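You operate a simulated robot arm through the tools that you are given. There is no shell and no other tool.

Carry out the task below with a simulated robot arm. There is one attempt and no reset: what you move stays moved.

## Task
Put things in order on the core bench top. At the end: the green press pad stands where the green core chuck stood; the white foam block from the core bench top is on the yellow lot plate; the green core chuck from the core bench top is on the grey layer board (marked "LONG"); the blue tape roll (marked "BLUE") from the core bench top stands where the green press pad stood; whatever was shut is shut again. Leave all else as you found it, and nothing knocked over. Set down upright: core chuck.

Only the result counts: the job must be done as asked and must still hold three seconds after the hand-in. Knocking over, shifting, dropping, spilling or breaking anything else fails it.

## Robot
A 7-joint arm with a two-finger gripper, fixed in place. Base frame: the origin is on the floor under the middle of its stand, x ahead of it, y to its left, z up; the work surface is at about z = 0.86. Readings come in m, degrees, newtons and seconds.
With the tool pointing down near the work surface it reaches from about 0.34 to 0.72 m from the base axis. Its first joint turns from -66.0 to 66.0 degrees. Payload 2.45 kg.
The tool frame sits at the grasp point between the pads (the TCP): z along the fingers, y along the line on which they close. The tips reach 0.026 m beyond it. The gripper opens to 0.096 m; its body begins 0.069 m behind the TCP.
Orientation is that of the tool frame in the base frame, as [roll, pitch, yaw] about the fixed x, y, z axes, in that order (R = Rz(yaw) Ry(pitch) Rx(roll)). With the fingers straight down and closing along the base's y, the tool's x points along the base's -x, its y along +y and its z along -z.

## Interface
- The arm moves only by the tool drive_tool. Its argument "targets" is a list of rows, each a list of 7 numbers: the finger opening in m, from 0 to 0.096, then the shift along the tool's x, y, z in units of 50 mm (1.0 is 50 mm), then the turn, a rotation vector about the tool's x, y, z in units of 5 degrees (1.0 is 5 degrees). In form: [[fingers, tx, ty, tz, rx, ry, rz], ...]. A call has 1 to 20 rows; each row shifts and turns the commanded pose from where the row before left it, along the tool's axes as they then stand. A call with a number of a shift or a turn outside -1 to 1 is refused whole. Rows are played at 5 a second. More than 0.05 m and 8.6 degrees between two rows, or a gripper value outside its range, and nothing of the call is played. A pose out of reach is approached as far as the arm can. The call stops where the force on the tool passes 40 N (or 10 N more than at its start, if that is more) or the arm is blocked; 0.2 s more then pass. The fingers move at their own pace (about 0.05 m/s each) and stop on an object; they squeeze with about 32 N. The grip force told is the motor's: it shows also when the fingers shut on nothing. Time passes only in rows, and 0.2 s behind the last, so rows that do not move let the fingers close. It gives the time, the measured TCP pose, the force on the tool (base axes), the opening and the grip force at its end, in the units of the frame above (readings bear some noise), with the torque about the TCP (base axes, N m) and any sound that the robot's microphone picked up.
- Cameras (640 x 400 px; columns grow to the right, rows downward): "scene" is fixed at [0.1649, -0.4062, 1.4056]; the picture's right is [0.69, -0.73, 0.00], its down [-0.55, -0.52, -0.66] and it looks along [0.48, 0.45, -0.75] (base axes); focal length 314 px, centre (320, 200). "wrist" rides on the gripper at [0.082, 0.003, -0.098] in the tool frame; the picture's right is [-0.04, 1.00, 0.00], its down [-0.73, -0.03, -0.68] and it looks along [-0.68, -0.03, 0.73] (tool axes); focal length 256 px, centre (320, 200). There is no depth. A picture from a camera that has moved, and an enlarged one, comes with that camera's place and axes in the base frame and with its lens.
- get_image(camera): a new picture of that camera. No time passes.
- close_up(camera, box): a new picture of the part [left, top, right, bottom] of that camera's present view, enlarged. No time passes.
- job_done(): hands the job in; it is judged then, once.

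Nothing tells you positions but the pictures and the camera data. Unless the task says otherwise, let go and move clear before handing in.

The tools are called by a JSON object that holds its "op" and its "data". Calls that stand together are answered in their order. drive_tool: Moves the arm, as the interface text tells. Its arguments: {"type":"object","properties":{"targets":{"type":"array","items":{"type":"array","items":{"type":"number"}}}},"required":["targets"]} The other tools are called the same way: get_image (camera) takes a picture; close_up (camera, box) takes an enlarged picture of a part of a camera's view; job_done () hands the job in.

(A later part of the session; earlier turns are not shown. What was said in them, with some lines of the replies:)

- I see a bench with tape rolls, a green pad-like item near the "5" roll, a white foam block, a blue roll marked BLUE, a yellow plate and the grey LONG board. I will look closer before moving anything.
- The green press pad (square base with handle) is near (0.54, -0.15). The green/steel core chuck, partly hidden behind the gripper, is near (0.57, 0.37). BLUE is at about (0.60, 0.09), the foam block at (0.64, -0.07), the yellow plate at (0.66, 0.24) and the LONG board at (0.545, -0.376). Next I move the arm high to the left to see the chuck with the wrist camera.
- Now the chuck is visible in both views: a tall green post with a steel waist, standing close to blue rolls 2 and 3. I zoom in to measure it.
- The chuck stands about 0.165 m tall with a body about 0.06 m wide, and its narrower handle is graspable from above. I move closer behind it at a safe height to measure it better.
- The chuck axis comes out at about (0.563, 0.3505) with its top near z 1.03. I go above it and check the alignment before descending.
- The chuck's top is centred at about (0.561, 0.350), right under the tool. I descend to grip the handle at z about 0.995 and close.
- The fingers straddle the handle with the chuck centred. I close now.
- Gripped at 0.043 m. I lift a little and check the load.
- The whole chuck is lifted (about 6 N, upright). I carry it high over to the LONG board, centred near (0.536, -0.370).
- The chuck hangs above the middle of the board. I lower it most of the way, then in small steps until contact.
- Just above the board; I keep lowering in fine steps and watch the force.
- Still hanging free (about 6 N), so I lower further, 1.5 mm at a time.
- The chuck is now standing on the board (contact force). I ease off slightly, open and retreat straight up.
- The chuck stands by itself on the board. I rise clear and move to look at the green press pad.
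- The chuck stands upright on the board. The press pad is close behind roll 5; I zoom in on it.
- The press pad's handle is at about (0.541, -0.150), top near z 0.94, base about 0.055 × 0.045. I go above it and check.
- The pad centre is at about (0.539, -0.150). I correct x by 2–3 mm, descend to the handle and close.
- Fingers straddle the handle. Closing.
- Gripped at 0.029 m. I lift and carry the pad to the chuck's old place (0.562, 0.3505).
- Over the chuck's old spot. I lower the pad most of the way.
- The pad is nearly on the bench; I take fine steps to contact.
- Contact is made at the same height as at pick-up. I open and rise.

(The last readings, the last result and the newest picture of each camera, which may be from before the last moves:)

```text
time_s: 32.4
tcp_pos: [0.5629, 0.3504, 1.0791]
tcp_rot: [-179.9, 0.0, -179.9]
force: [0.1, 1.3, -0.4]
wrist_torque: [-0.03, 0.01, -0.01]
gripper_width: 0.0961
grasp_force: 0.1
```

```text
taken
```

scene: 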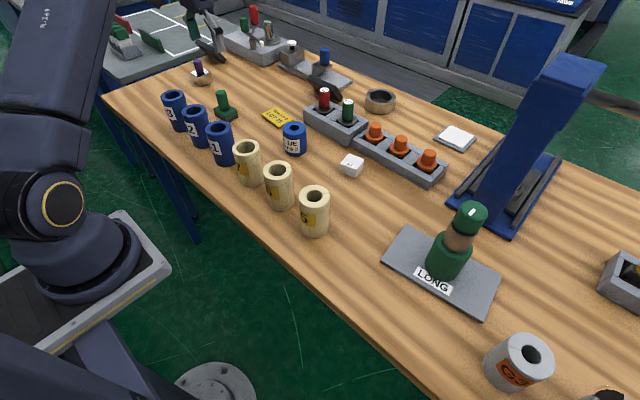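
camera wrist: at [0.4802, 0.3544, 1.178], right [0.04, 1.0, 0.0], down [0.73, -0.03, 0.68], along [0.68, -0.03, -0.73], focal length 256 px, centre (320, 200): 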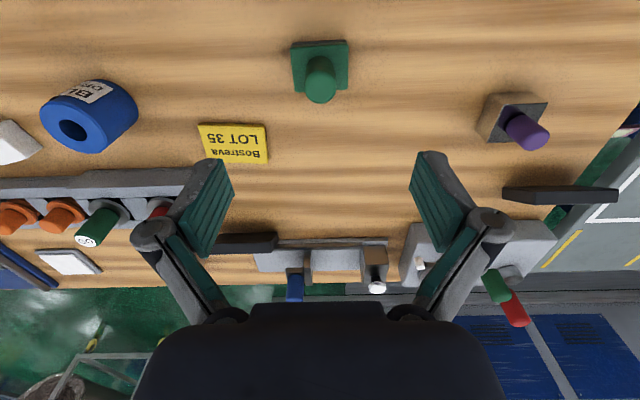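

The press pad stands in place. Next I look at the BLUE roll from behind it.

{"op": "drive_tool", "data": {"targets": [[0.096, 0.37, -0.86, -0.1, 0, 0, 0], [0.096, 0.37, -0.86, -0.1, 0, 0, 0], [0.096, 0.37, -0.86, -0.1, 0, 0, 0], [0.096, 0.37, -0.86, -0.1, 0, 0, 0], [0.096, 0.37, -0.86, 0, 0, 0, 0], [0.096, 0.37, -0.86, 0, 0, 0, 0], [0.096, 0, 0, 0, 0, 0, 0]]}}

{"op": "get_image", "data": {"camera": "wrist"}}

{"op": "close_up", "data": {"camera": "wrist", "box": [220, 60, 420, 260]}}

{"op": "close_up", "data": {"camera": "scene", "box": [190, 70, 310, 170]}}

```text
time_s: 34.0
tcp_pos: [0.4514, 0.0927, 1.0976]
tcp_rot: [180.0, 0.0, -179.9]
force: [0.6, -0.6, -0.4]
wrist_torque: [0.0, -0.01, 0.0]
gripper_width: 0.0959
grasp_force: 0.1
```

```text
taken
camera wrist: at [0.3679, 0.0954, 1.1973], right [0.04, 1.0, 0.0], down [0.73, -0.03, 0.68], along [0.68, -0.03, -0.73], focal length 256 px, centre (320, 200)
```

wrist: 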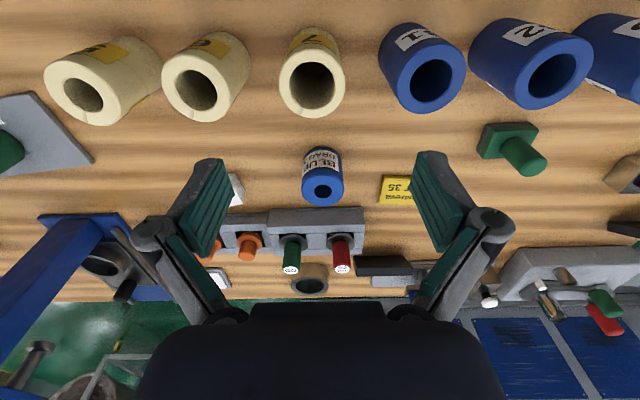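

```text
2.00 times, centred on (320, 160) of wrist
camera zoom: at [0.3679, 0.0954, 1.1973], right [0.04, 1.0, 0.0], down [0.73, -0.03, 0.68], along [0.68, -0.03, -0.73], focal length 512 px, centre (320, 280)
```

zoom: 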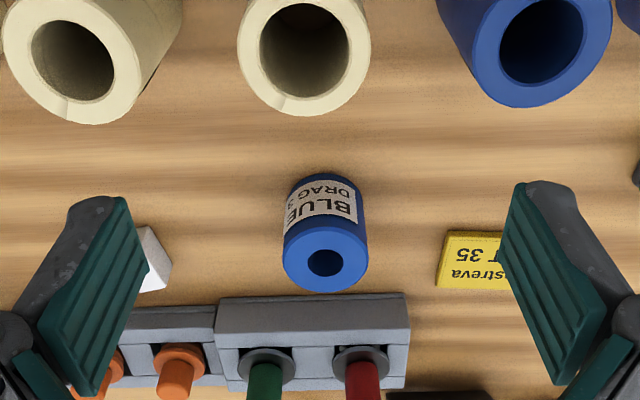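

```text
4.00 times, centred on (250, 120) of scene
camera zoom: at [0.1648, -0.4062, 1.4056], right [0.69, -0.73, 0.0], down [-0.55, -0.52, -0.66], along [0.48, 0.45, -0.75], focal length 1255 px, centre (600, 520)
```

zoom: 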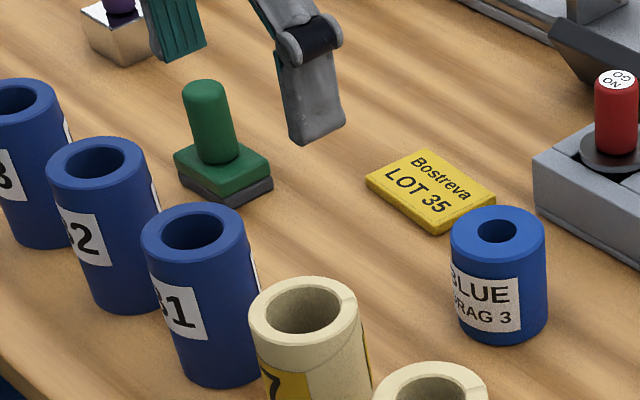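

The BLUE roll is at about (0.603, 0.0885), 0.06 wide, top near z 0.927. I move above it and check.

{"op": "drive_tool", "data": {"targets": [[0.096, -0.76, -0.02, 0, 0, 0, 0], [0.096, -0.76, -0.02, 0, 0, 0, 0], [0.096, -0.76, -0.02, 0, 0, 0, 0], [0.096, -0.75, -0.02, 0, 0, 0, 0], [0.096, 0, 0, 0.8, 0, 0, 0], [0.096, 0, 0, 0.6, 0, 0, 0], [0.096, 0, 0, 0, 0, 0, 0]]}}

{"op": "close_up", "data": {"camera": "wrist", "box": [220, 20, 420, 220]}}

{"op": "get_image", "data": {"camera": "scene"}}

```text
time_s: 35.6
tcp_pos: [0.604, 0.0888, 1.0266]
tcp_rot: [180.0, -0.1, -180.0]
force: [-0.2, -0.5, 0.5]
wrist_torque: [0.0, -0.01, -0.03]
gripper_width: 0.0961
grasp_force: 0.0
```

```text
2.00 times, centred on (320, 120) of wrist
camera zoom: at [0.5209, 0.0922, 1.1272], right [0.04, 1.0, 0.0], down [0.73, -0.03, 0.68], along [0.68, -0.03, -0.73], focal length 512 px, centre (320, 360)
```

zoom: 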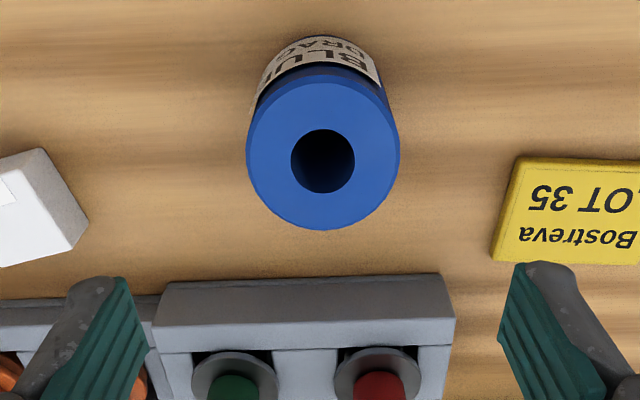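

```text
taken
```

scene: 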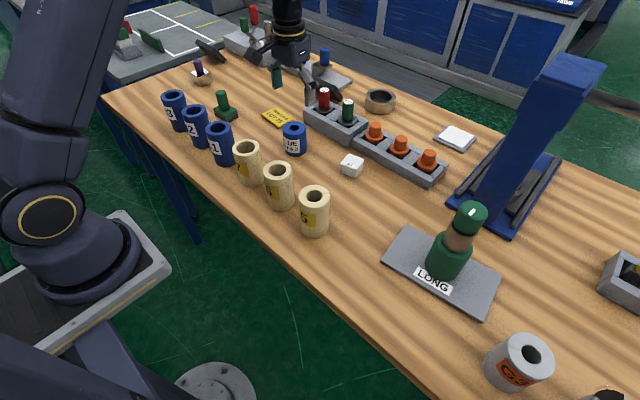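

Roll centre is about (0.601, 0.090). I correct, descend to z about 0.908 and grip.

{"op": "drive_tool", "data": {"targets": [[0.096, 0.05, 0.02, 0.7, 0, 0, 0], [0.096, 0, 0, 0.7, 0, 0, 0], [0.096, 0, 0, 0.6, 0, 0, 0], [0.096, 0, 0, 0.36, 0, 0, 0], [0.096, 0, 0, 0, 0, 0, 0]]}}

{"op": "get_image", "data": {"camera": "wrist"}}

{"op": "close_up", "data": {"camera": "scene", "box": [220, 40, 400, 190]}}

```text
time_s: 36.8
tcp_pos: [0.6006, 0.0892, 0.9094]
tcp_rot: [179.9, -0.1, 180.0]
force: [-0.3, 0.5, 0.3]
wrist_torque: [0.0, 0.04, -0.01]
gripper_width: 0.0961
grasp_force: 0.1
```

```text
taken
camera wrist: at [0.5182, 0.093, 1.0087], right [0.04, 1.0, 0.0], down [0.73, -0.03, 0.68], along [0.68, -0.03, -0.73], focal length 256 px, centre (320, 200)
```

wrist: 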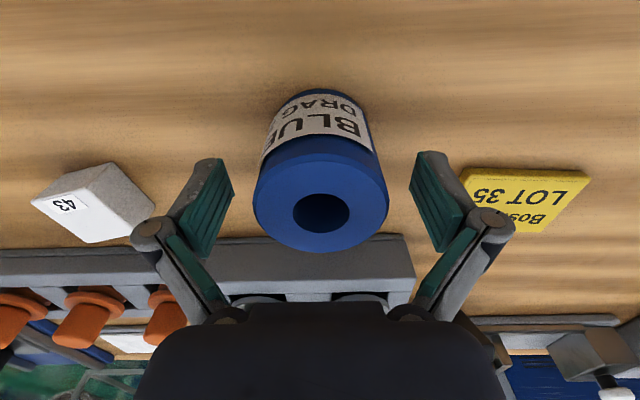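

```text
2.67 times, centred on (310, 115) of scene
camera zoom: at [0.1649, -0.4062, 1.4056], right [0.69, -0.73, 0.0], down [-0.55, -0.52, -0.66], along [0.48, 0.45, -0.75], focal length 837 px, centre (347, 427)
```

zoom: 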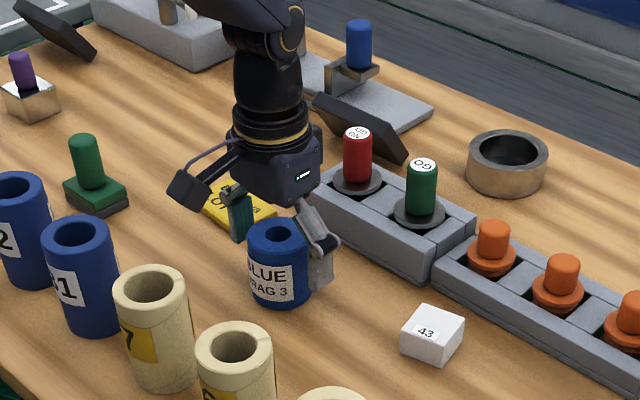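

Straddled well, with clearance to the gauge block. Closing.

{"op": "drive_tool", "data": {"targets": [[0.0, 0, 0, 0, 0, 0, 0], [0.0, 0, 0, 0, 0, 0, 0], [0.0, 0, 0, 0, 0, 0, 0], [0.0, 0, 0, 0, 0, 0, 0], [0.0, 0, 0, 0, 0, 0, 0]]}}

{"op": "get_image", "data": {"camera": "wrist"}}

```text
time_s: 38.0
tcp_pos: [0.6013, 0.091, 0.9111]
tcp_rot: [179.9, -0.1, 179.9]
force: [-0.4, 2.2, 2.0]
wrist_torque: [0.16, 0.06, -0.06]
gripper_width: 0.0583
grasp_force: 31.8
```

```text
taken
camera wrist: at [0.5183, 0.0934, 1.0092], right [0.04, 1.0, 0.0], down [0.73, -0.03, 0.68], along [0.68, -0.03, -0.73], focal length 256 px, centre (320, 200)
```

wrist: 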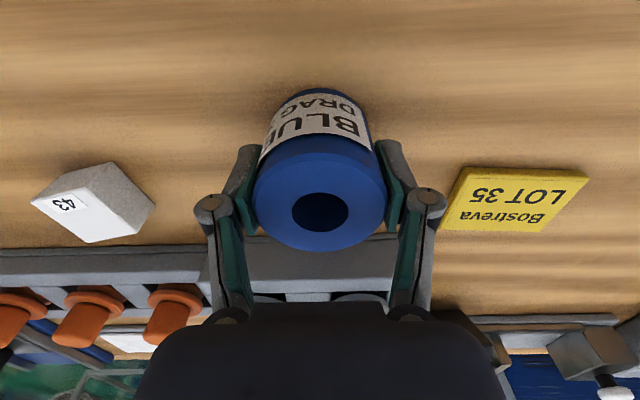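

Gripped. I lift and carry it to the pad's old place (0.539, -0.150).

{"op": "drive_tool", "data": {"targets": [[0.0, 0, 0, -0.4, 0, 0, 0], [0.0, 0, 0, -0.8, 0, 0, 0], [0.0, 0, 0, -0.8, 0, 0, 0], [0.0, 0, 0, -0.8, 0, 0, 0], [0.0, 0.207, -0.8, 0, 0, 0, 0], [0.0, 0.207, -0.8, 0, 0, 0, 0], [0.0, 0.207, -0.8, 0, 0, 0, 0], [0.0, 0.207, -0.8, 0, 0, 0, 0], [0.0, 0.207, -0.8, 0, 0, 0, 0], [0.0, 0.207, -0.8, 0, 0, 0, 0], [0.0, 0, 0, 0, 0, 0, 0], [0.0, 0, 0, 0, 0, 0, 0]]}}

{"op": "get_image", "data": {"camera": "wrist"}}

{"op": "get_image", "data": {"camera": "scene"}}

```text
time_s: 40.6
tcp_pos: [0.54, -0.1505, 1.0492]
tcp_rot: [-180.0, 0.0, 180.0]
force: [-0.4, -0.5, -1.9]
wrist_torque: [-0.01, 0.03, 0.01]
gripper_width: 0.0583
grasp_force: 32.0
```

```text
taken
camera wrist: at [0.4562, -0.1472, 1.1489], right [0.04, 1.0, 0.0], down [0.73, -0.03, 0.68], along [0.68, -0.03, -0.73], focal length 256 px, centre (320, 200)
```

wrist: 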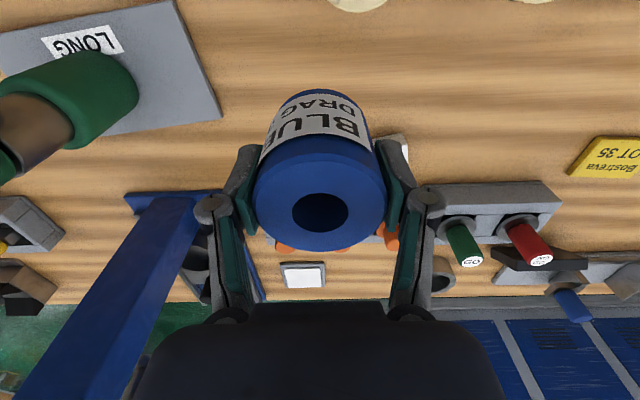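

```text
taken
```

scene: 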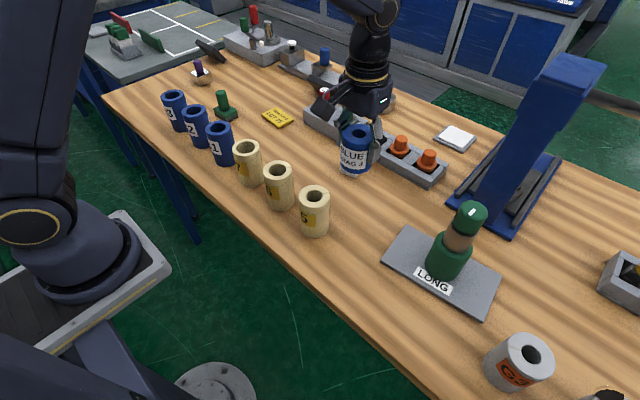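

Above the pad's old spot. Lowering, first to just above the bench.

{"op": "drive_tool", "data": {"targets": [[0.0, 0.01, 0, 0.7, 0, 0, 0], [0.0, 0, 0, 0.7, 0, 0, 0], [0.0, 0, 0, 0.7, 0, 0, 0], [0.0, 0, 0, 0.4, 0, 0, 0], [0.0, 0, 0, 0.1, 0, 0, 0], [0.0, 0, 0, 0, 0, 0, 0]]}}

{"op": "close_up", "data": {"camera": "scene", "box": [260, 80, 420, 250]}}

```text
time_s: 42.0
tcp_pos: [0.5395, -0.1516, 0.9199]
tcp_rot: [-180.0, 0.1, 179.9]
force: [-0.5, -0.3, -1.1]
wrist_torque: [0.03, 0.01, -0.01]
gripper_width: 0.0584
grasp_force: 32.4
```

```text
2.35 times, centred on (340, 165) of scene
camera zoom: at [0.1649, -0.4062, 1.4056], right [0.69, -0.73, 0.0], down [-0.55, -0.52, -0.66], along [0.48, 0.45, -0.75], focal length 738 px, centre (273, 282)
```

zoom: 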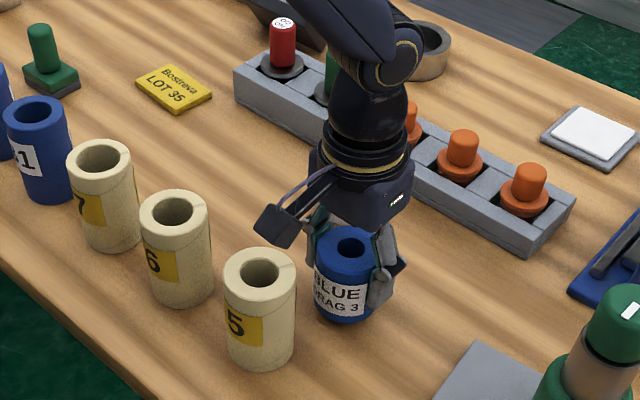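

{"op": "drive_tool", "data": {"targets": [[0.0, 0, 0, 0.06, 0, 0, 0], [0.0, 0, 0, 0.06, 0, 0, 0], [0.0, 0, 0, 0.03, 0, 0, 0], [0.0, 0, 0, 0, 0, 0, 0]]}}

```text
time_s: 43.0
tcp_pos: [0.5386, -0.1493, 0.9127]
tcp_rot: [179.9, 0.1, -179.9]
force: [0.9, 0.2, -1.8]
wrist_torque: [-0.01, -0.01, -0.01]
gripper_width: 0.0582
grasp_force: 32.2
```

The roll is still just free of the bench; fine steps to contact.

{"op": "drive_tool", "data": {"targets": [[0.0, 0, 0, 0.03, 0, 0, 0], [0.0, 0, 0, 0.02, 0, 0, 0], [0.0, 0, 0, 0, 0, 0, 0]]}}

```text
time_s: 43.8
tcp_pos: [0.5397, -0.1495, 0.91]
tcp_rot: [-180.0, 0.0, 179.9]
force: [-3.7, 1.5, 11.7]
wrist_torque: [0.25, 0.35, 0.03]
gripper_width: 0.0582
grasp_force: 32.2
```

Contact at the pick-up height. I open, and rise straight up.

{"op": "drive_tool", "data": {"targets": [[0.0, 0, 0, -0.01, 0, 0, 0], [0.096, 0, 0, 0, 0, 0, 0], [0.096, 0, 0, 0, 0, 0, 0], [0.096, 0, 0, 0, 0, 0, 0], [0.096, 0, 0, 0, 0, 0, 0], [0.096, 0, 0, -0.5, 0, 0, 0], [0.096, 0, 0, -0.9, 0, 0, 0], [0.096, 0, 0, -0.9, 0, 0, 0], [0.096, 0, 0, -0.9, 0, 0, 0], [0.096, 0, 0, 0, 0, 0, 0]]}}

{"op": "get_image", "data": {"camera": "wrist"}}

{"op": "get_image", "data": {"camera": "scene"}}

```text
time_s: 46.0
tcp_pos: [0.538, -0.1494, 1.0698]
tcp_rot: [-179.9, 0.0, -180.0]
force: [0.0, -0.8, 0.8]
wrist_torque: [-0.02, 0.0, -0.02]
gripper_width: 0.0959
grasp_force: 0.1
```

```text
taken
camera wrist: at [0.4554, -0.1457, 1.1687], right [0.04, 1.0, 0.0], down [0.73, -0.03, 0.68], along [0.68, -0.03, -0.73], focal length 256 px, centre (320, 200)
```

wrist: 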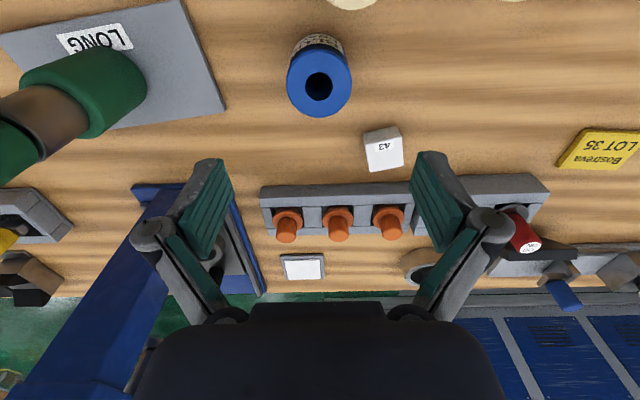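

```text
taken
```

scene: 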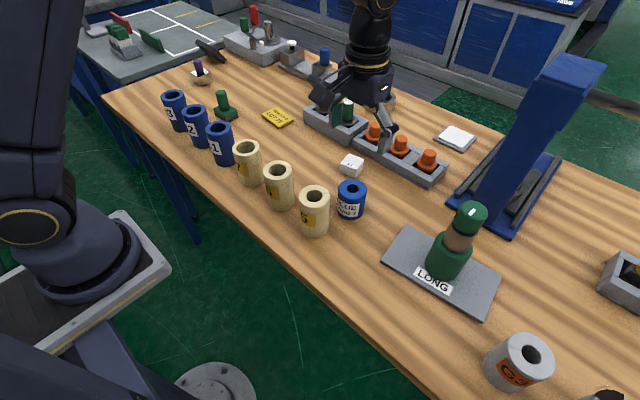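

BLUE stands on the pad's old place. Now the foam block; I position to view it.

{"op": "drive_tool", "data": {"targets": [[0.096, 0.5, 0.75, -0.2, 0, 0, 0], [0.096, 0.5, 0.75, 0, 0, 0, 0], [0.096, 0, 0, 0, 0, 0, 0]]}}

{"op": "close_up", "data": {"camera": "wrist", "box": [240, 80, 400, 240]}}

{"op": "close_up", "data": {"camera": "scene", "box": [310, 120, 430, 220]}}

```text
time_s: 46.8
tcp_pos: [0.4891, -0.074, 1.0797]
tcp_rot: [-180.0, 0.0, -179.9]
force: [0.6, -0.2, 0.6]
wrist_torque: [-0.01, -0.01, 0.02]
gripper_width: 0.0959
grasp_force: 0.0
```

```text
2.50 times, centred on (320, 160) of wrist
camera zoom: at [0.4063, -0.0712, 1.1788], right [0.04, 1.0, 0.0], down [0.73, -0.03, 0.68], along [0.68, -0.03, -0.73], focal length 640 px, centre (320, 300)
```

zoom: 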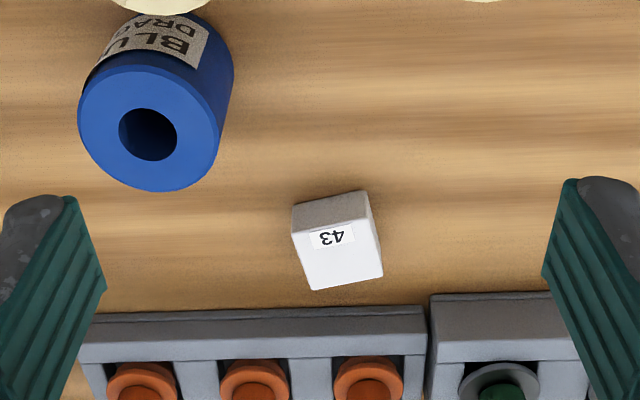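

```text
4.00 times, centred on (370, 170) of scene
camera zoom: at [0.1648, -0.4062, 1.4056], right [0.69, -0.73, 0.0], down [-0.55, -0.52, -0.66], along [0.48, 0.45, -0.75], focal length 1255 px, centre (120, 320)
```

zoom: 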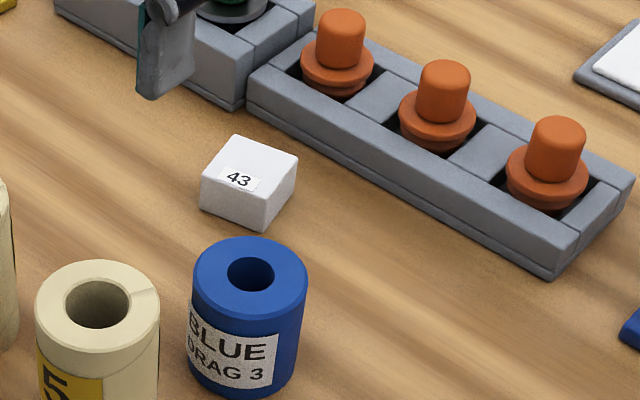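

The foam block is at about (0.642, -0.068), roughly 0.045 × 0.040 × 0.03, turned about 11° counter-clockwise. I go above it, turn the gripper to match and check.

{"op": "drive_tool", "data": {"targets": [[0.096, -0.765, 0.03, 0.2, 0, 0, 0], [0.096, -0.765, 0.03, 0.2, 0, 0, 0], [0.096, -0.765, 0.03, 0.2, 0, 0, 0], [0.096, -0.765, 0.03, 0.2, 0, 0, 0], [0.096, 0, 0, 0.3, 0, 0, -0.73], [0.096, 0, 0, 0.3, 0, 0, -0.73], [0.096, 0, 0, 0, 0, 0, -0.74], [0.096, 0, 0, 0, 0, 0, 0]]}}

{"op": "get_image", "data": {"camera": "wrist"}}

{"op": "close_up", "data": {"camera": "wrist", "box": [240, 50, 400, 210]}}

{"op": "get_image", "data": {"camera": "scene"}}

```text
time_s: 48.6
tcp_pos: [0.6411, -0.0688, 1.0108]
tcp_rot: [-180.0, 0.0, -168.9]
force: [-0.1, -0.3, 0.3]
wrist_torque: [0.01, 0.03, 0.03]
gripper_width: 0.0961
grasp_force: 0.0
```

```text
taken
camera wrist: at [0.5594, -0.0811, 1.1093], right [-0.15, 0.99, 0.0], down [0.73, 0.11, 0.68], along [0.67, 0.1, -0.73], focal length 256 px, centre (320, 200)
```

wrist: 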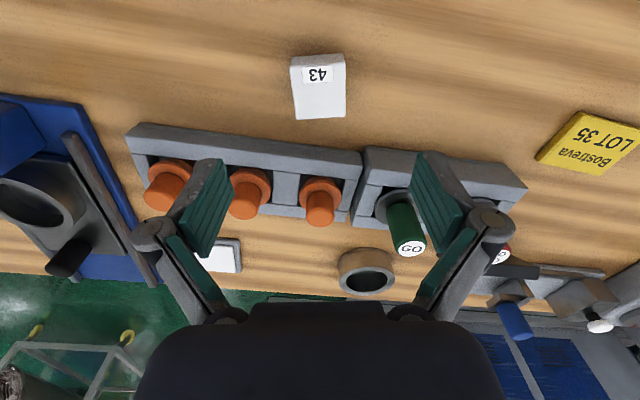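

```text
2.50 times, centred on (320, 130) of wrist
camera zoom: at [0.5594, -0.0811, 1.1093], right [-0.15, 0.99, 0.0], down [0.73, 0.11, 0.68], along [0.67, 0.1, -0.73], focal length 640 px, centre (320, 375)
```

zoom: 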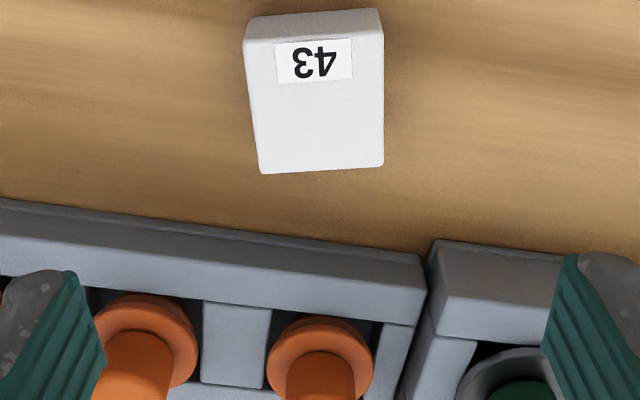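

```text
taken
```

scene: 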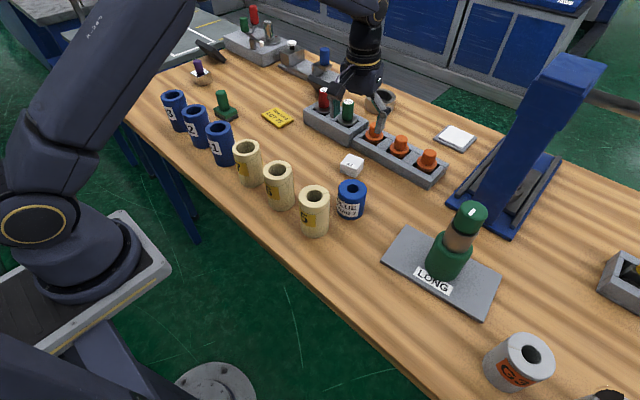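

The block sits centred under the tool and nearly aligned. I descend, stopping a few mm above the bench with the tips.

{"op": "drive_tool", "data": {"targets": [[0.096, 0, -0.03, 0.7, 0, 0, 0], [0.096, 0, 0, 0.7, 0, 0, 0], [0.096, 0, 0, 0.6, 0, 0, 0], [0.096, 0, 0, 0.3, 0, 0, 0], [0.096, 0, 0, 0.1, 0, 0, 0], [0.096, 0, 0, 0, 0, 0, 0]]}}

{"op": "get_image", "data": {"camera": "wrist"}}

{"op": "close_up", "data": {"camera": "scene", "box": [290, 80, 450, 220]}}

```text
time_s: 50.0
tcp_pos: [0.6416, -0.0691, 0.8901]
tcp_rot: [180.0, 0.0, -168.9]
force: [-0.4, -0.2, -0.4]
wrist_torque: [0.02, 0.0, -0.04]
gripper_width: 0.0962
grasp_force: 0.0
```

```text
taken
camera wrist: at [0.56, -0.0819, 0.9894], right [-0.15, 0.99, 0.0], down [0.73, 0.11, 0.68], along [0.67, 0.1, -0.73], focal length 256 px, centre (320, 200)
```

wrist: 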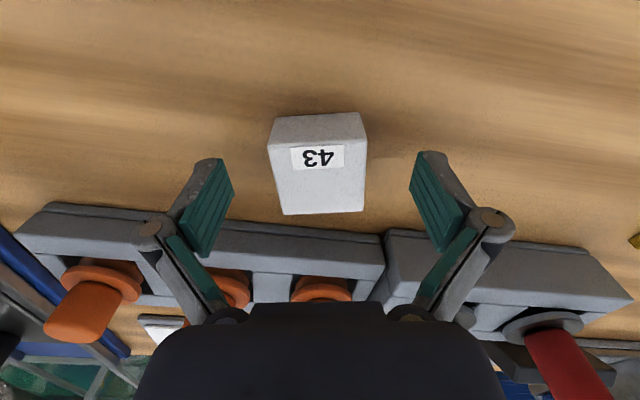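

```text
2.86 times, centred on (370, 150) of scene
camera zoom: at [0.1649, -0.4062, 1.4056], right [0.69, -0.73, 0.0], down [-0.55, -0.52, -0.66], along [0.48, 0.45, -0.75], focal length 897 px, centre (177, 343)
```

zoom: 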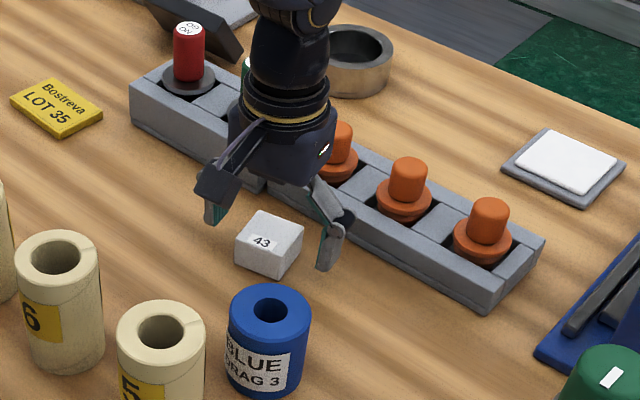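

Positioned around the block. I close gently in steps because it is foam.

{"op": "drive_tool", "data": {"targets": [[0.06, 0, 0, 0, 0, 0, 0], [0.05, 0, 0, 0, 0, 0, 0], [0.044, 0, 0, 0, 0, 0, 0], [0.041, 0, 0, 0, 0, 0, 0], [0.041, 0, 0, 0, 0, 0, 0]]}}

{"op": "get_image", "data": {"camera": "wrist"}}

```text
time_s: 51.2
tcp_pos: [0.6423, -0.0691, 0.8907]
tcp_rot: [-179.9, 0.0, -169.1]
force: [0.0, -0.1, 1.9]
wrist_torque: [-0.04, -0.01, 0.0]
gripper_width: 0.0435
grasp_force: 31.8
```

```text
taken
camera wrist: at [0.56, -0.0819, 0.9897], right [-0.15, 0.99, 0.0], down [0.73, 0.11, 0.68], along [0.67, 0.1, -0.73], focal length 256 px, centre (320, 200)
```

wrist: 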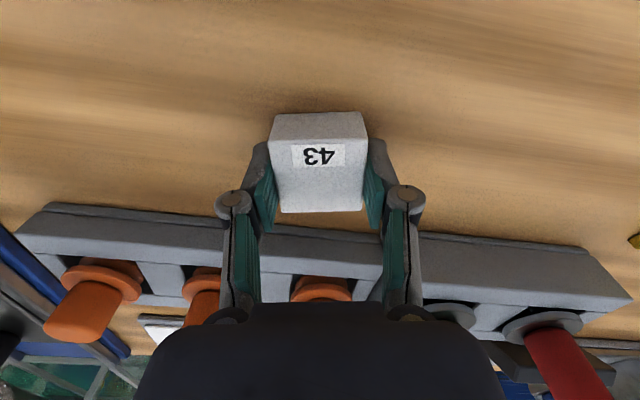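

Held at 0.0435 m. I lift, straighten the gripper and carry it toward the yellow plate.

{"op": "drive_tool", "data": {"targets": [[0.041, 0, 0, -0.3, 0, 0, 0], [0.041, 0, 0, -0.8, 0, 0, 0], [0.041, 0, 0, -0.9, 0, 0, 0], [0.041, 0, 0, -0.9, 0, 0, 0], [0.041, 0, 0, 0, 0, 0, 0.73], [0.041, 0, 0, 0, 0, 0, 0.73], [0.041, 0, 0, 0, 0, 0, 0.74], [0.041, 0, 0, 0, 0, 0, 0]]}}

{"op": "get_image", "data": {"camera": "wrist"}}

{"op": "get_image", "data": {"camera": "scene"}}

```text
time_s: 53.0
tcp_pos: [0.6423, -0.07, 1.0339]
tcp_rot: [180.0, -0.1, 180.0]
force: [-0.3, 0.5, 0.3]
wrist_torque: [-0.01, -0.01, 0.03]
gripper_width: 0.0437
grasp_force: 32.0
```

```text
taken
camera wrist: at [0.5587, -0.0668, 1.1337], right [0.04, 1.0, 0.0], down [0.73, -0.03, 0.68], along [0.68, -0.03, -0.73], focal length 256 px, centre (320, 200)
```

wrist: 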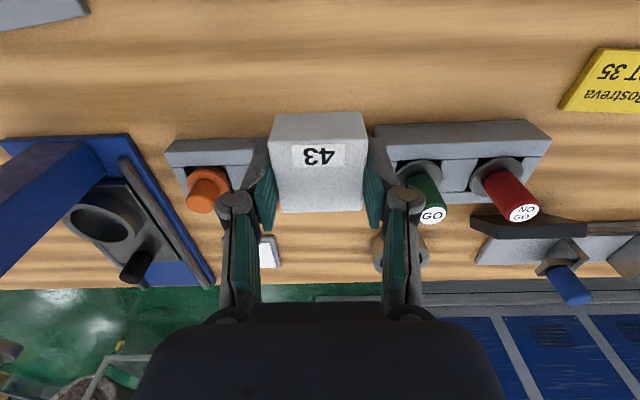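

```text
taken
```

scene: 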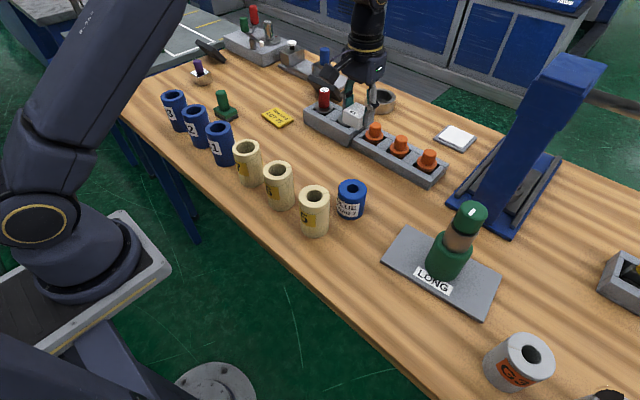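

Foam held level. I move part way toward the plate and measure the plate again with the wrist camera.

{"op": "drive_tool", "data": {"targets": [[0.041, -0.04, 0.86, 0, 0, 0, 0], [0.041, -0.04, 0.86, 0, 0, 0, 0], [0.041, -0.04, 0.86, 0, 0, 0, 0], [0.041, 0, 0, 0, 0, 0, 0]]}}

{"op": "get_image", "data": {"camera": "wrist"}}

{"op": "close_up", "data": {"camera": "wrist", "box": [360, 60, 560, 200]}}

```text
time_s: 54.0
tcp_pos: [0.6474, 0.06, 1.0351]
tcp_rot: [-179.9, 0.0, 179.9]
force: [-0.7, -0.1, 0.7]
wrist_torque: [0.01, 0.0, -0.01]
gripper_width: 0.0434
grasp_force: 32.2
```

```text
taken
camera wrist: at [0.5648, 0.0628, 1.134], right [0.04, 1.0, 0.0], down [0.73, -0.03, 0.68], along [0.68, -0.03, -0.73], focal length 256 px, centre (320, 200)
```

wrist: 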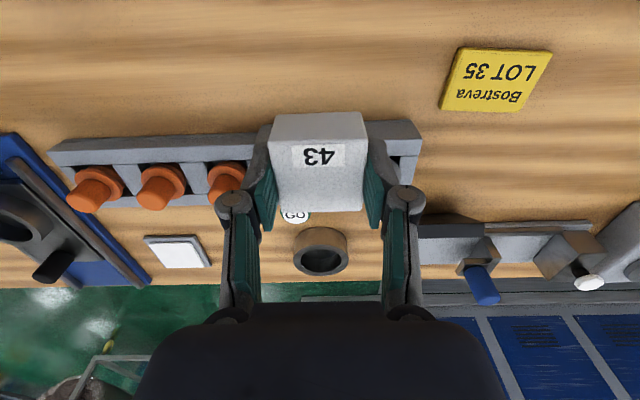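

```text
2.86 times, centred on (460, 130) of wrist
camera zoom: at [0.5648, 0.0628, 1.134], right [0.04, 1.0, 0.0], down [0.73, -0.03, 0.68], along [0.68, -0.03, -0.73], focal length 731 px, centre (-80, 400)
```

zoom: 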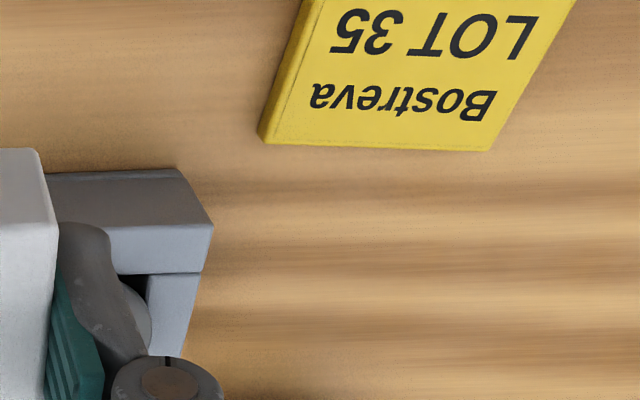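

The plate centre is at about (0.659, 0.230). I move above it and lower the block to just above the plate.

{"op": "drive_tool", "data": {"targets": [[0.041, -0.055, 0.85, 0, 0, 0, 0], [0.041, -0.055, 0.85, 0, 0, 0, 0], [0.041, -0.055, 0.85, 0, 0, 0, 0], [0.041, -0.055, 0.85, 0, 0, 0, 0], [0.041, 0, 0, 0, 0, 0, 0]]}}

{"op": "get_image", "data": {"camera": "wrist"}}

{"op": "get_image", "data": {"camera": "scene"}}

```text
time_s: 55.2
tcp_pos: [0.6574, 0.228, 1.0343]
tcp_rot: [-180.0, -0.1, 180.0]
force: [0.8, 1.3, -0.4]
wrist_torque: [0.0, 0.01, -0.03]
gripper_width: 0.0438
grasp_force: 32.3
```

```text
taken
camera wrist: at [0.5753, 0.232, 1.134], right [0.04, 1.0, 0.0], down [0.73, -0.03, 0.68], along [0.68, -0.03, -0.73], focal length 256 px, centre (320, 200)
```

wrist: 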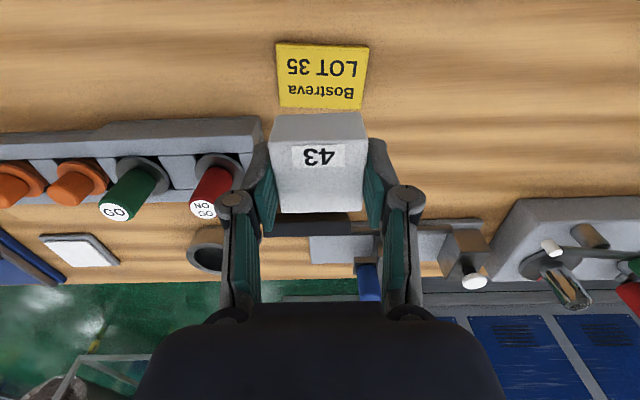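

```text
taken
```

scene: 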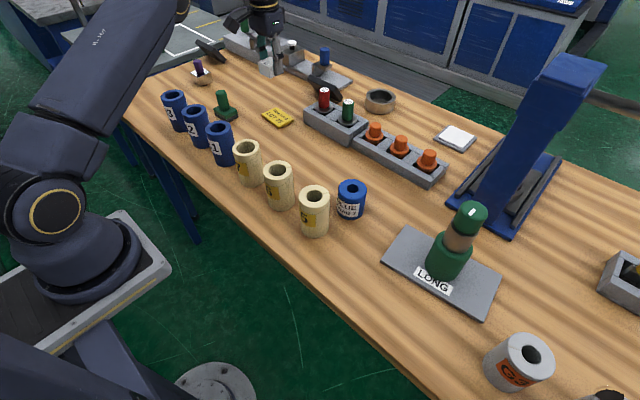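

Directly over the plate. I lower to about 1 cm above, then in fine steps.

{"op": "drive_tool", "data": {"targets": [[0.041, -0.01, 0.03, 0.7, 0, 0, 0], [0.041, 0, 0, 0.7, 0, 0, 0], [0.041, 0, 0, 0.6, 0, 0, 0], [0.041, 0, 0, 0.4, 0, 0, 0], [0.041, 0, 0, 0, 0, 0, 0]]}}

{"op": "get_image", "data": {"camera": "wrist"}}

{"op": "close_up", "data": {"camera": "scene", "box": [220, 50, 360, 150]}}

```text
time_s: 56.4
tcp_pos: [0.6596, 0.2304, 0.9137]
tcp_rot: [180.0, 0.0, 180.0]
force: [0.3, -1.0, 0.2]
wrist_torque: [0.02, 0.0, 0.02]
gripper_width: 0.0437
grasp_force: 32.0
```

```text
taken
camera wrist: at [0.5765, 0.234, 1.0138], right [0.04, 1.0, 0.0], down [0.73, -0.03, 0.68], along [0.68, -0.03, -0.73], focal length 256 px, centre (320, 200)
```

wrist: 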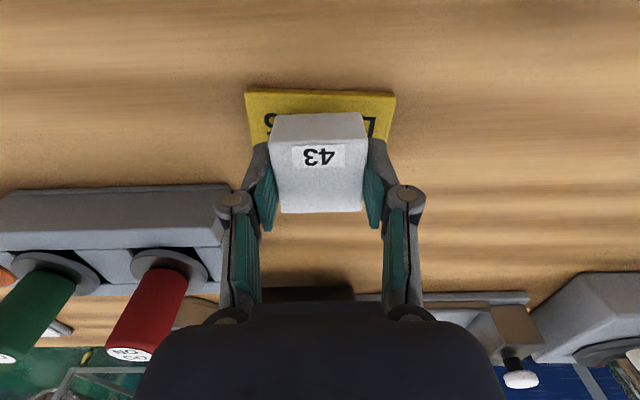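

```text
4.00 times, centred on (290, 100) of scene
camera zoom: at [0.1649, -0.4062, 1.4056], right [0.69, -0.73, 0.0], down [-0.55, -0.52, -0.66], along [0.48, 0.45, -0.75], focal length 1255 px, centre (440, 600)
```

zoom: 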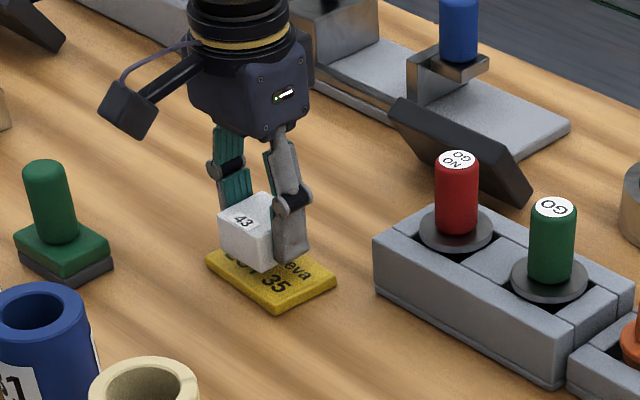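

{"op": "drive_tool", "data": {"targets": [[0.041, 0, 0, 0.05, 0, 0, 0], [0.041, 0, 0, 0.05, 0, 0, 0], [0.041, 0, 0, 0.04, 0, 0, 0], [0.041, 0, 0, 0, 0, 0, 0]]}}

```text
time_s: 57.4
tcp_pos: [0.6592, 0.2298, 0.9092]
tcp_rot: [180.0, 0.0, 179.9]
force: [0.9, -0.6, 0.0]
wrist_torque: [-0.01, -0.03, -0.01]
gripper_width: 0.0438
grasp_force: 32.1
```

{"op": "drive_tool", "data": {"targets": [[0.041, 0, 0, 0.03, 0, 0, 0], [0.041, 0, 0, 0.03, 0, 0, 0], [0.041, 0, 0, 0, 0, 0, 0]]}}

```text
time_s: 58.2
tcp_pos: [0.6596, 0.2304, 0.9046]
tcp_rot: [180.0, 0.0, 179.9]
force: [0.7, -0.3, -0.8]
wrist_torque: [0.02, 0.01, 0.02]
gripper_width: 0.0439
grasp_force: 32.1
```

Still free; continuing in 1.5 mm steps.

{"op": "drive_tool", "data": {"targets": [[0.041, 0, 0, 0.03, 0, 0, 0], [0.041, 0, 0, 0.03, 0, 0, 0], [0.041, 0, 0, 0, 0, 0, 0]]}}

{"op": "close_up", "data": {"camera": "scene", "box": [250, 80, 330, 140]}}

```text
time_s: 59.0
tcp_pos: [0.6589, 0.2304, 0.9021]
tcp_rot: [179.9, 0.1, 179.8]
force: [-0.6, 0.4, -0.3]
wrist_torque: [-0.03, 0.03, -0.06]
gripper_width: 0.0435
grasp_force: 31.9
```

```text
6.67 times, centred on (290, 110) of scene
camera zoom: at [0.1649, -0.4062, 1.4056], right [0.69, -0.73, 0.0], down [-0.55, -0.52, -0.66], along [0.48, 0.45, -0.75], focal length 2092 px, centre (520, 800)
```

zoom: 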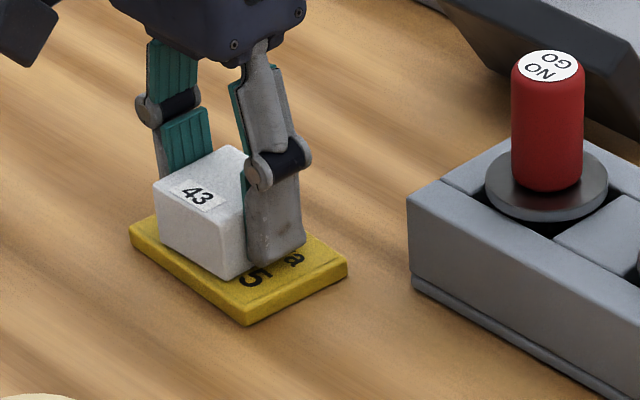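

{"op": "drive_tool", "data": {"targets": [[0.041, 0, 0, 0.03, 0, 0, 0], [0.041, 0, 0, 0.02, 0, 0, 0], [0.041, 0, 0, 0, 0, 0, 0]]}}

```text
time_s: 59.8
tcp_pos: [0.6594, 0.2307, 0.9014]
tcp_rot: [179.9, 0.1, -179.9]
force: [-1.1, -1.3, 7.7]
wrist_torque: [-0.05, 0.09, 0.02]
gripper_width: 0.0436
grasp_force: 32.1
```

The block rests on the plate (contact 7.7 N). I open just enough, then rise straight up.

{"op": "drive_tool", "data": {"targets": [[0.041, 0, 0, -0.01, 0, 0, 0], [0.055, 0, 0, 0, 0, 0, 0], [0.07, 0, 0, 0, 0, 0, 0], [0.075, 0, 0, 0, 0, 0, 0], [0.075, 0, 0, 0, 0, 0, 0], [0.075, 0, 0, -0.4, 0, 0, 0], [0.075, 0, 0, -0.8, 0, 0, 0], [0.075, 0, 0, -0.9, 0, 0, 0], [0.075, 0, 0, -0.9, 0, 0, 0], [0.075, 0, 0, 0, 0, 0, 0]]}}

{"op": "get_image", "data": {"camera": "wrist"}}

{"op": "get_image", "data": {"camera": "scene"}}

```text
time_s: 62.0
tcp_pos: [0.6587, 0.2305, 1.0512]
tcp_rot: [180.0, 0.0, 179.9]
force: [0.6, 0.1, 0.4]
wrist_torque: [-0.04, 0.01, 0.01]
gripper_width: 0.075
grasp_force: 0.1
```

```text
taken
camera wrist: at [0.5768, 0.2339, 1.15], right [0.04, 1.0, 0.0], down [0.73, -0.03, 0.68], along [0.68, -0.03, -0.73], focal length 256 px, centre (320, 200)
```

wrist: 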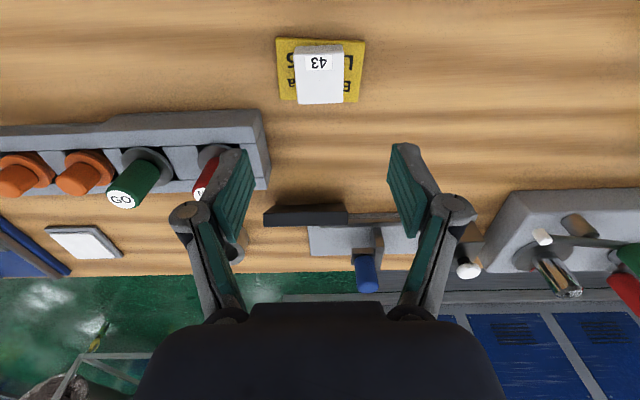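

```text
taken
```

scene: 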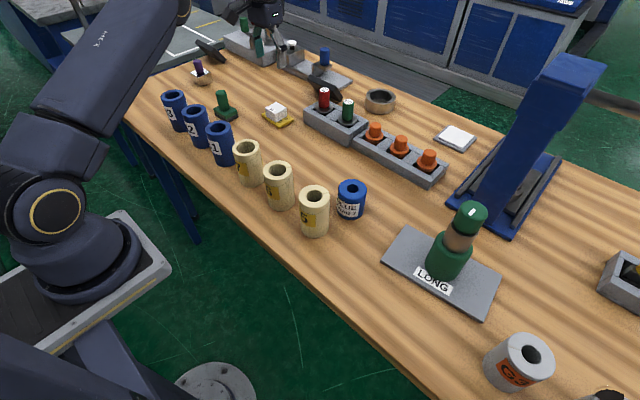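

All four moves appear complete. I retreat to a neutral pose and verify each placement with close-ups.

{"op": "drive_tool", "data": {"targets": [[0.096, 0.5, -0.3, -0.5, 0, 0, 0], [0.096, 0.8, -0.55, -0.1, 0, 0, 0], [0.096, 0.8, -0.55, 0, 0, 0, 0], [0.096, 0.8, -0.55, 0, 0, 0, 0], [0.096, 0.8, -0.55, 0, 0, 0, 0], [0.096, 0.8, -0.55, 0, 0, 0, 0], [0.096, 0.8, -0.55, 0, 0, 0, 0], [0.096, 0, 0, 0, 0, 0, 0]]}}

{"op": "get_image", "data": {"camera": "scene"}}

{"op": "close_up", "data": {"camera": "scene", "box": [150, 40, 310, 140]}}

{"op": "close_up", "data": {"camera": "scene", "box": [280, 150, 400, 250]}}

{"op": "close_up", "data": {"camera": "scene", "box": [360, 190, 520, 330]}}

{"op": "get_image", "data": {"camera": "wrist"}}

```text
time_s: 63.8
tcp_pos: [0.3929, 0.0499, 1.0781]
tcp_rot: [180.0, 0.1, -180.0]
force: [0.4, -0.4, 0.4]
wrist_torque: [0.0, 0.01, 0.0]
gripper_width: 0.0961
grasp_force: 0.1
```

```text
taken
```

scene: 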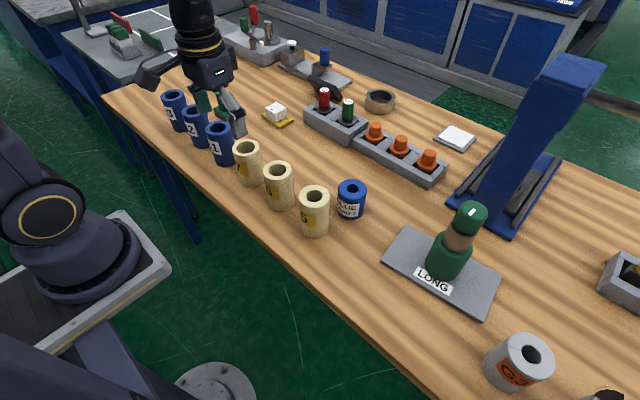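

```text
4.00 times, centred on (230, 90) of scene
camera zoom: at [0.1648, -0.4062, 1.4056], right [0.69, -0.73, 0.0], down [-0.55, -0.52, -0.66], along [0.48, 0.45, -0.75], focal length 1255 px, centre (680, 640)
```

zoom: 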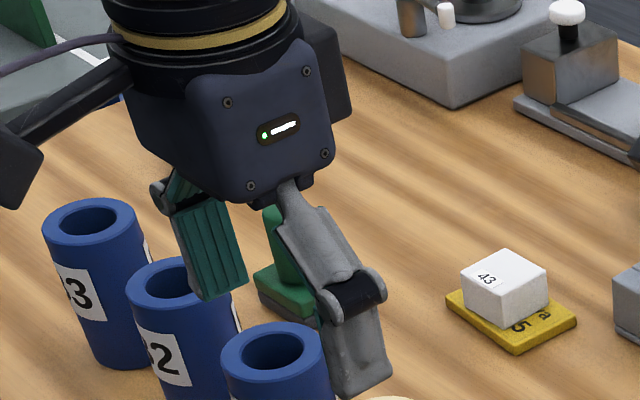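

```text
4.00 times, centred on (340, 200) of scene
camera zoom: at [0.1648, -0.4062, 1.4056], right [0.69, -0.73, 0.0], down [-0.55, -0.52, -0.66], along [0.48, 0.45, -0.75], focal length 1255 px, centre (240, 200)
```

zoom: 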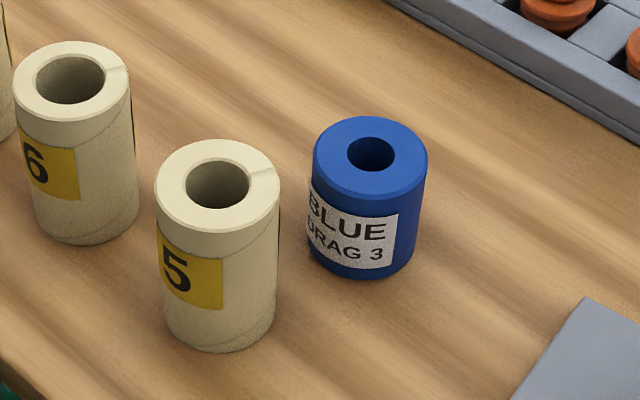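

```text
2.86 times, centred on (440, 260) of scene
camera zoom: at [0.1648, -0.4062, 1.4056], right [0.69, -0.73, 0.0], down [-0.55, -0.52, -0.66], along [0.48, 0.45, -0.75], focal length 897 px, centre (-23, 29)
```

zoom: 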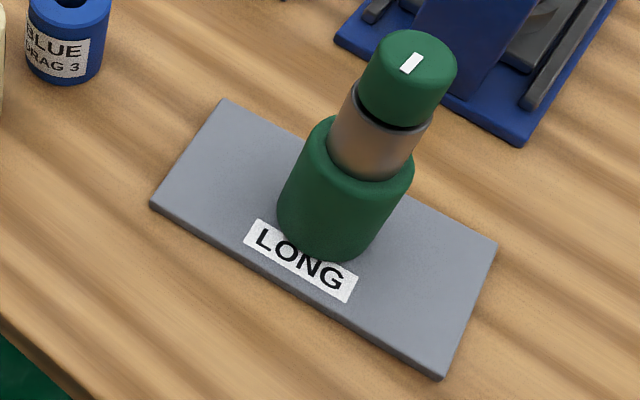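

```text
taken
camera wrist: at [0.3111, 0.053, 1.1767], right [0.04, 1.0, 0.0], down [0.73, -0.03, 0.68], along [0.68, -0.03, -0.73], focal length 256 px, centre (320, 200)
```

wrist: 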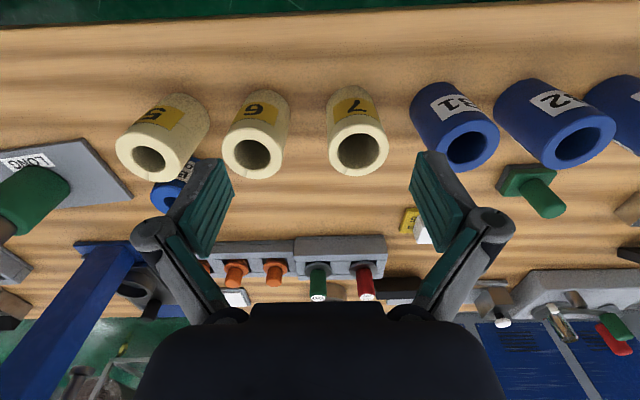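

All four placements check out:
- **Core chuck:** upright on the LONG board.
- **Press pad:** at the chuck's old spot.
- **BLUE roll:** at the pad's old spot.
- **Foam block:** on the yellow plate.

Nothing else has moved, and I never opened anything. The arm is clear, so I hand in.

{"op": "job_done", "data": {}}

```text
The job is handed in.
```

I handed the job in with all four items moved. The last pictures showed each one standing where you asked. The judge's result is not known to me.

- **Green core chuck:** it stands upright near the middle of the grey LONG board.
- **Green press pad:** it stands where the chuck stood, within a few millimetres as measured in the pictures.
- **Blue tape roll (BLUE):** it stands where the press pad stood, within about 3 mm.
- **White foam block:** it rests on the yellow lot plate, near its centre.

I saw nothing shut that needed opening, so there was nothing to close again. No other item on the bench appeared to have moved or fallen. I let go of everything and backed the arm off before handing in.
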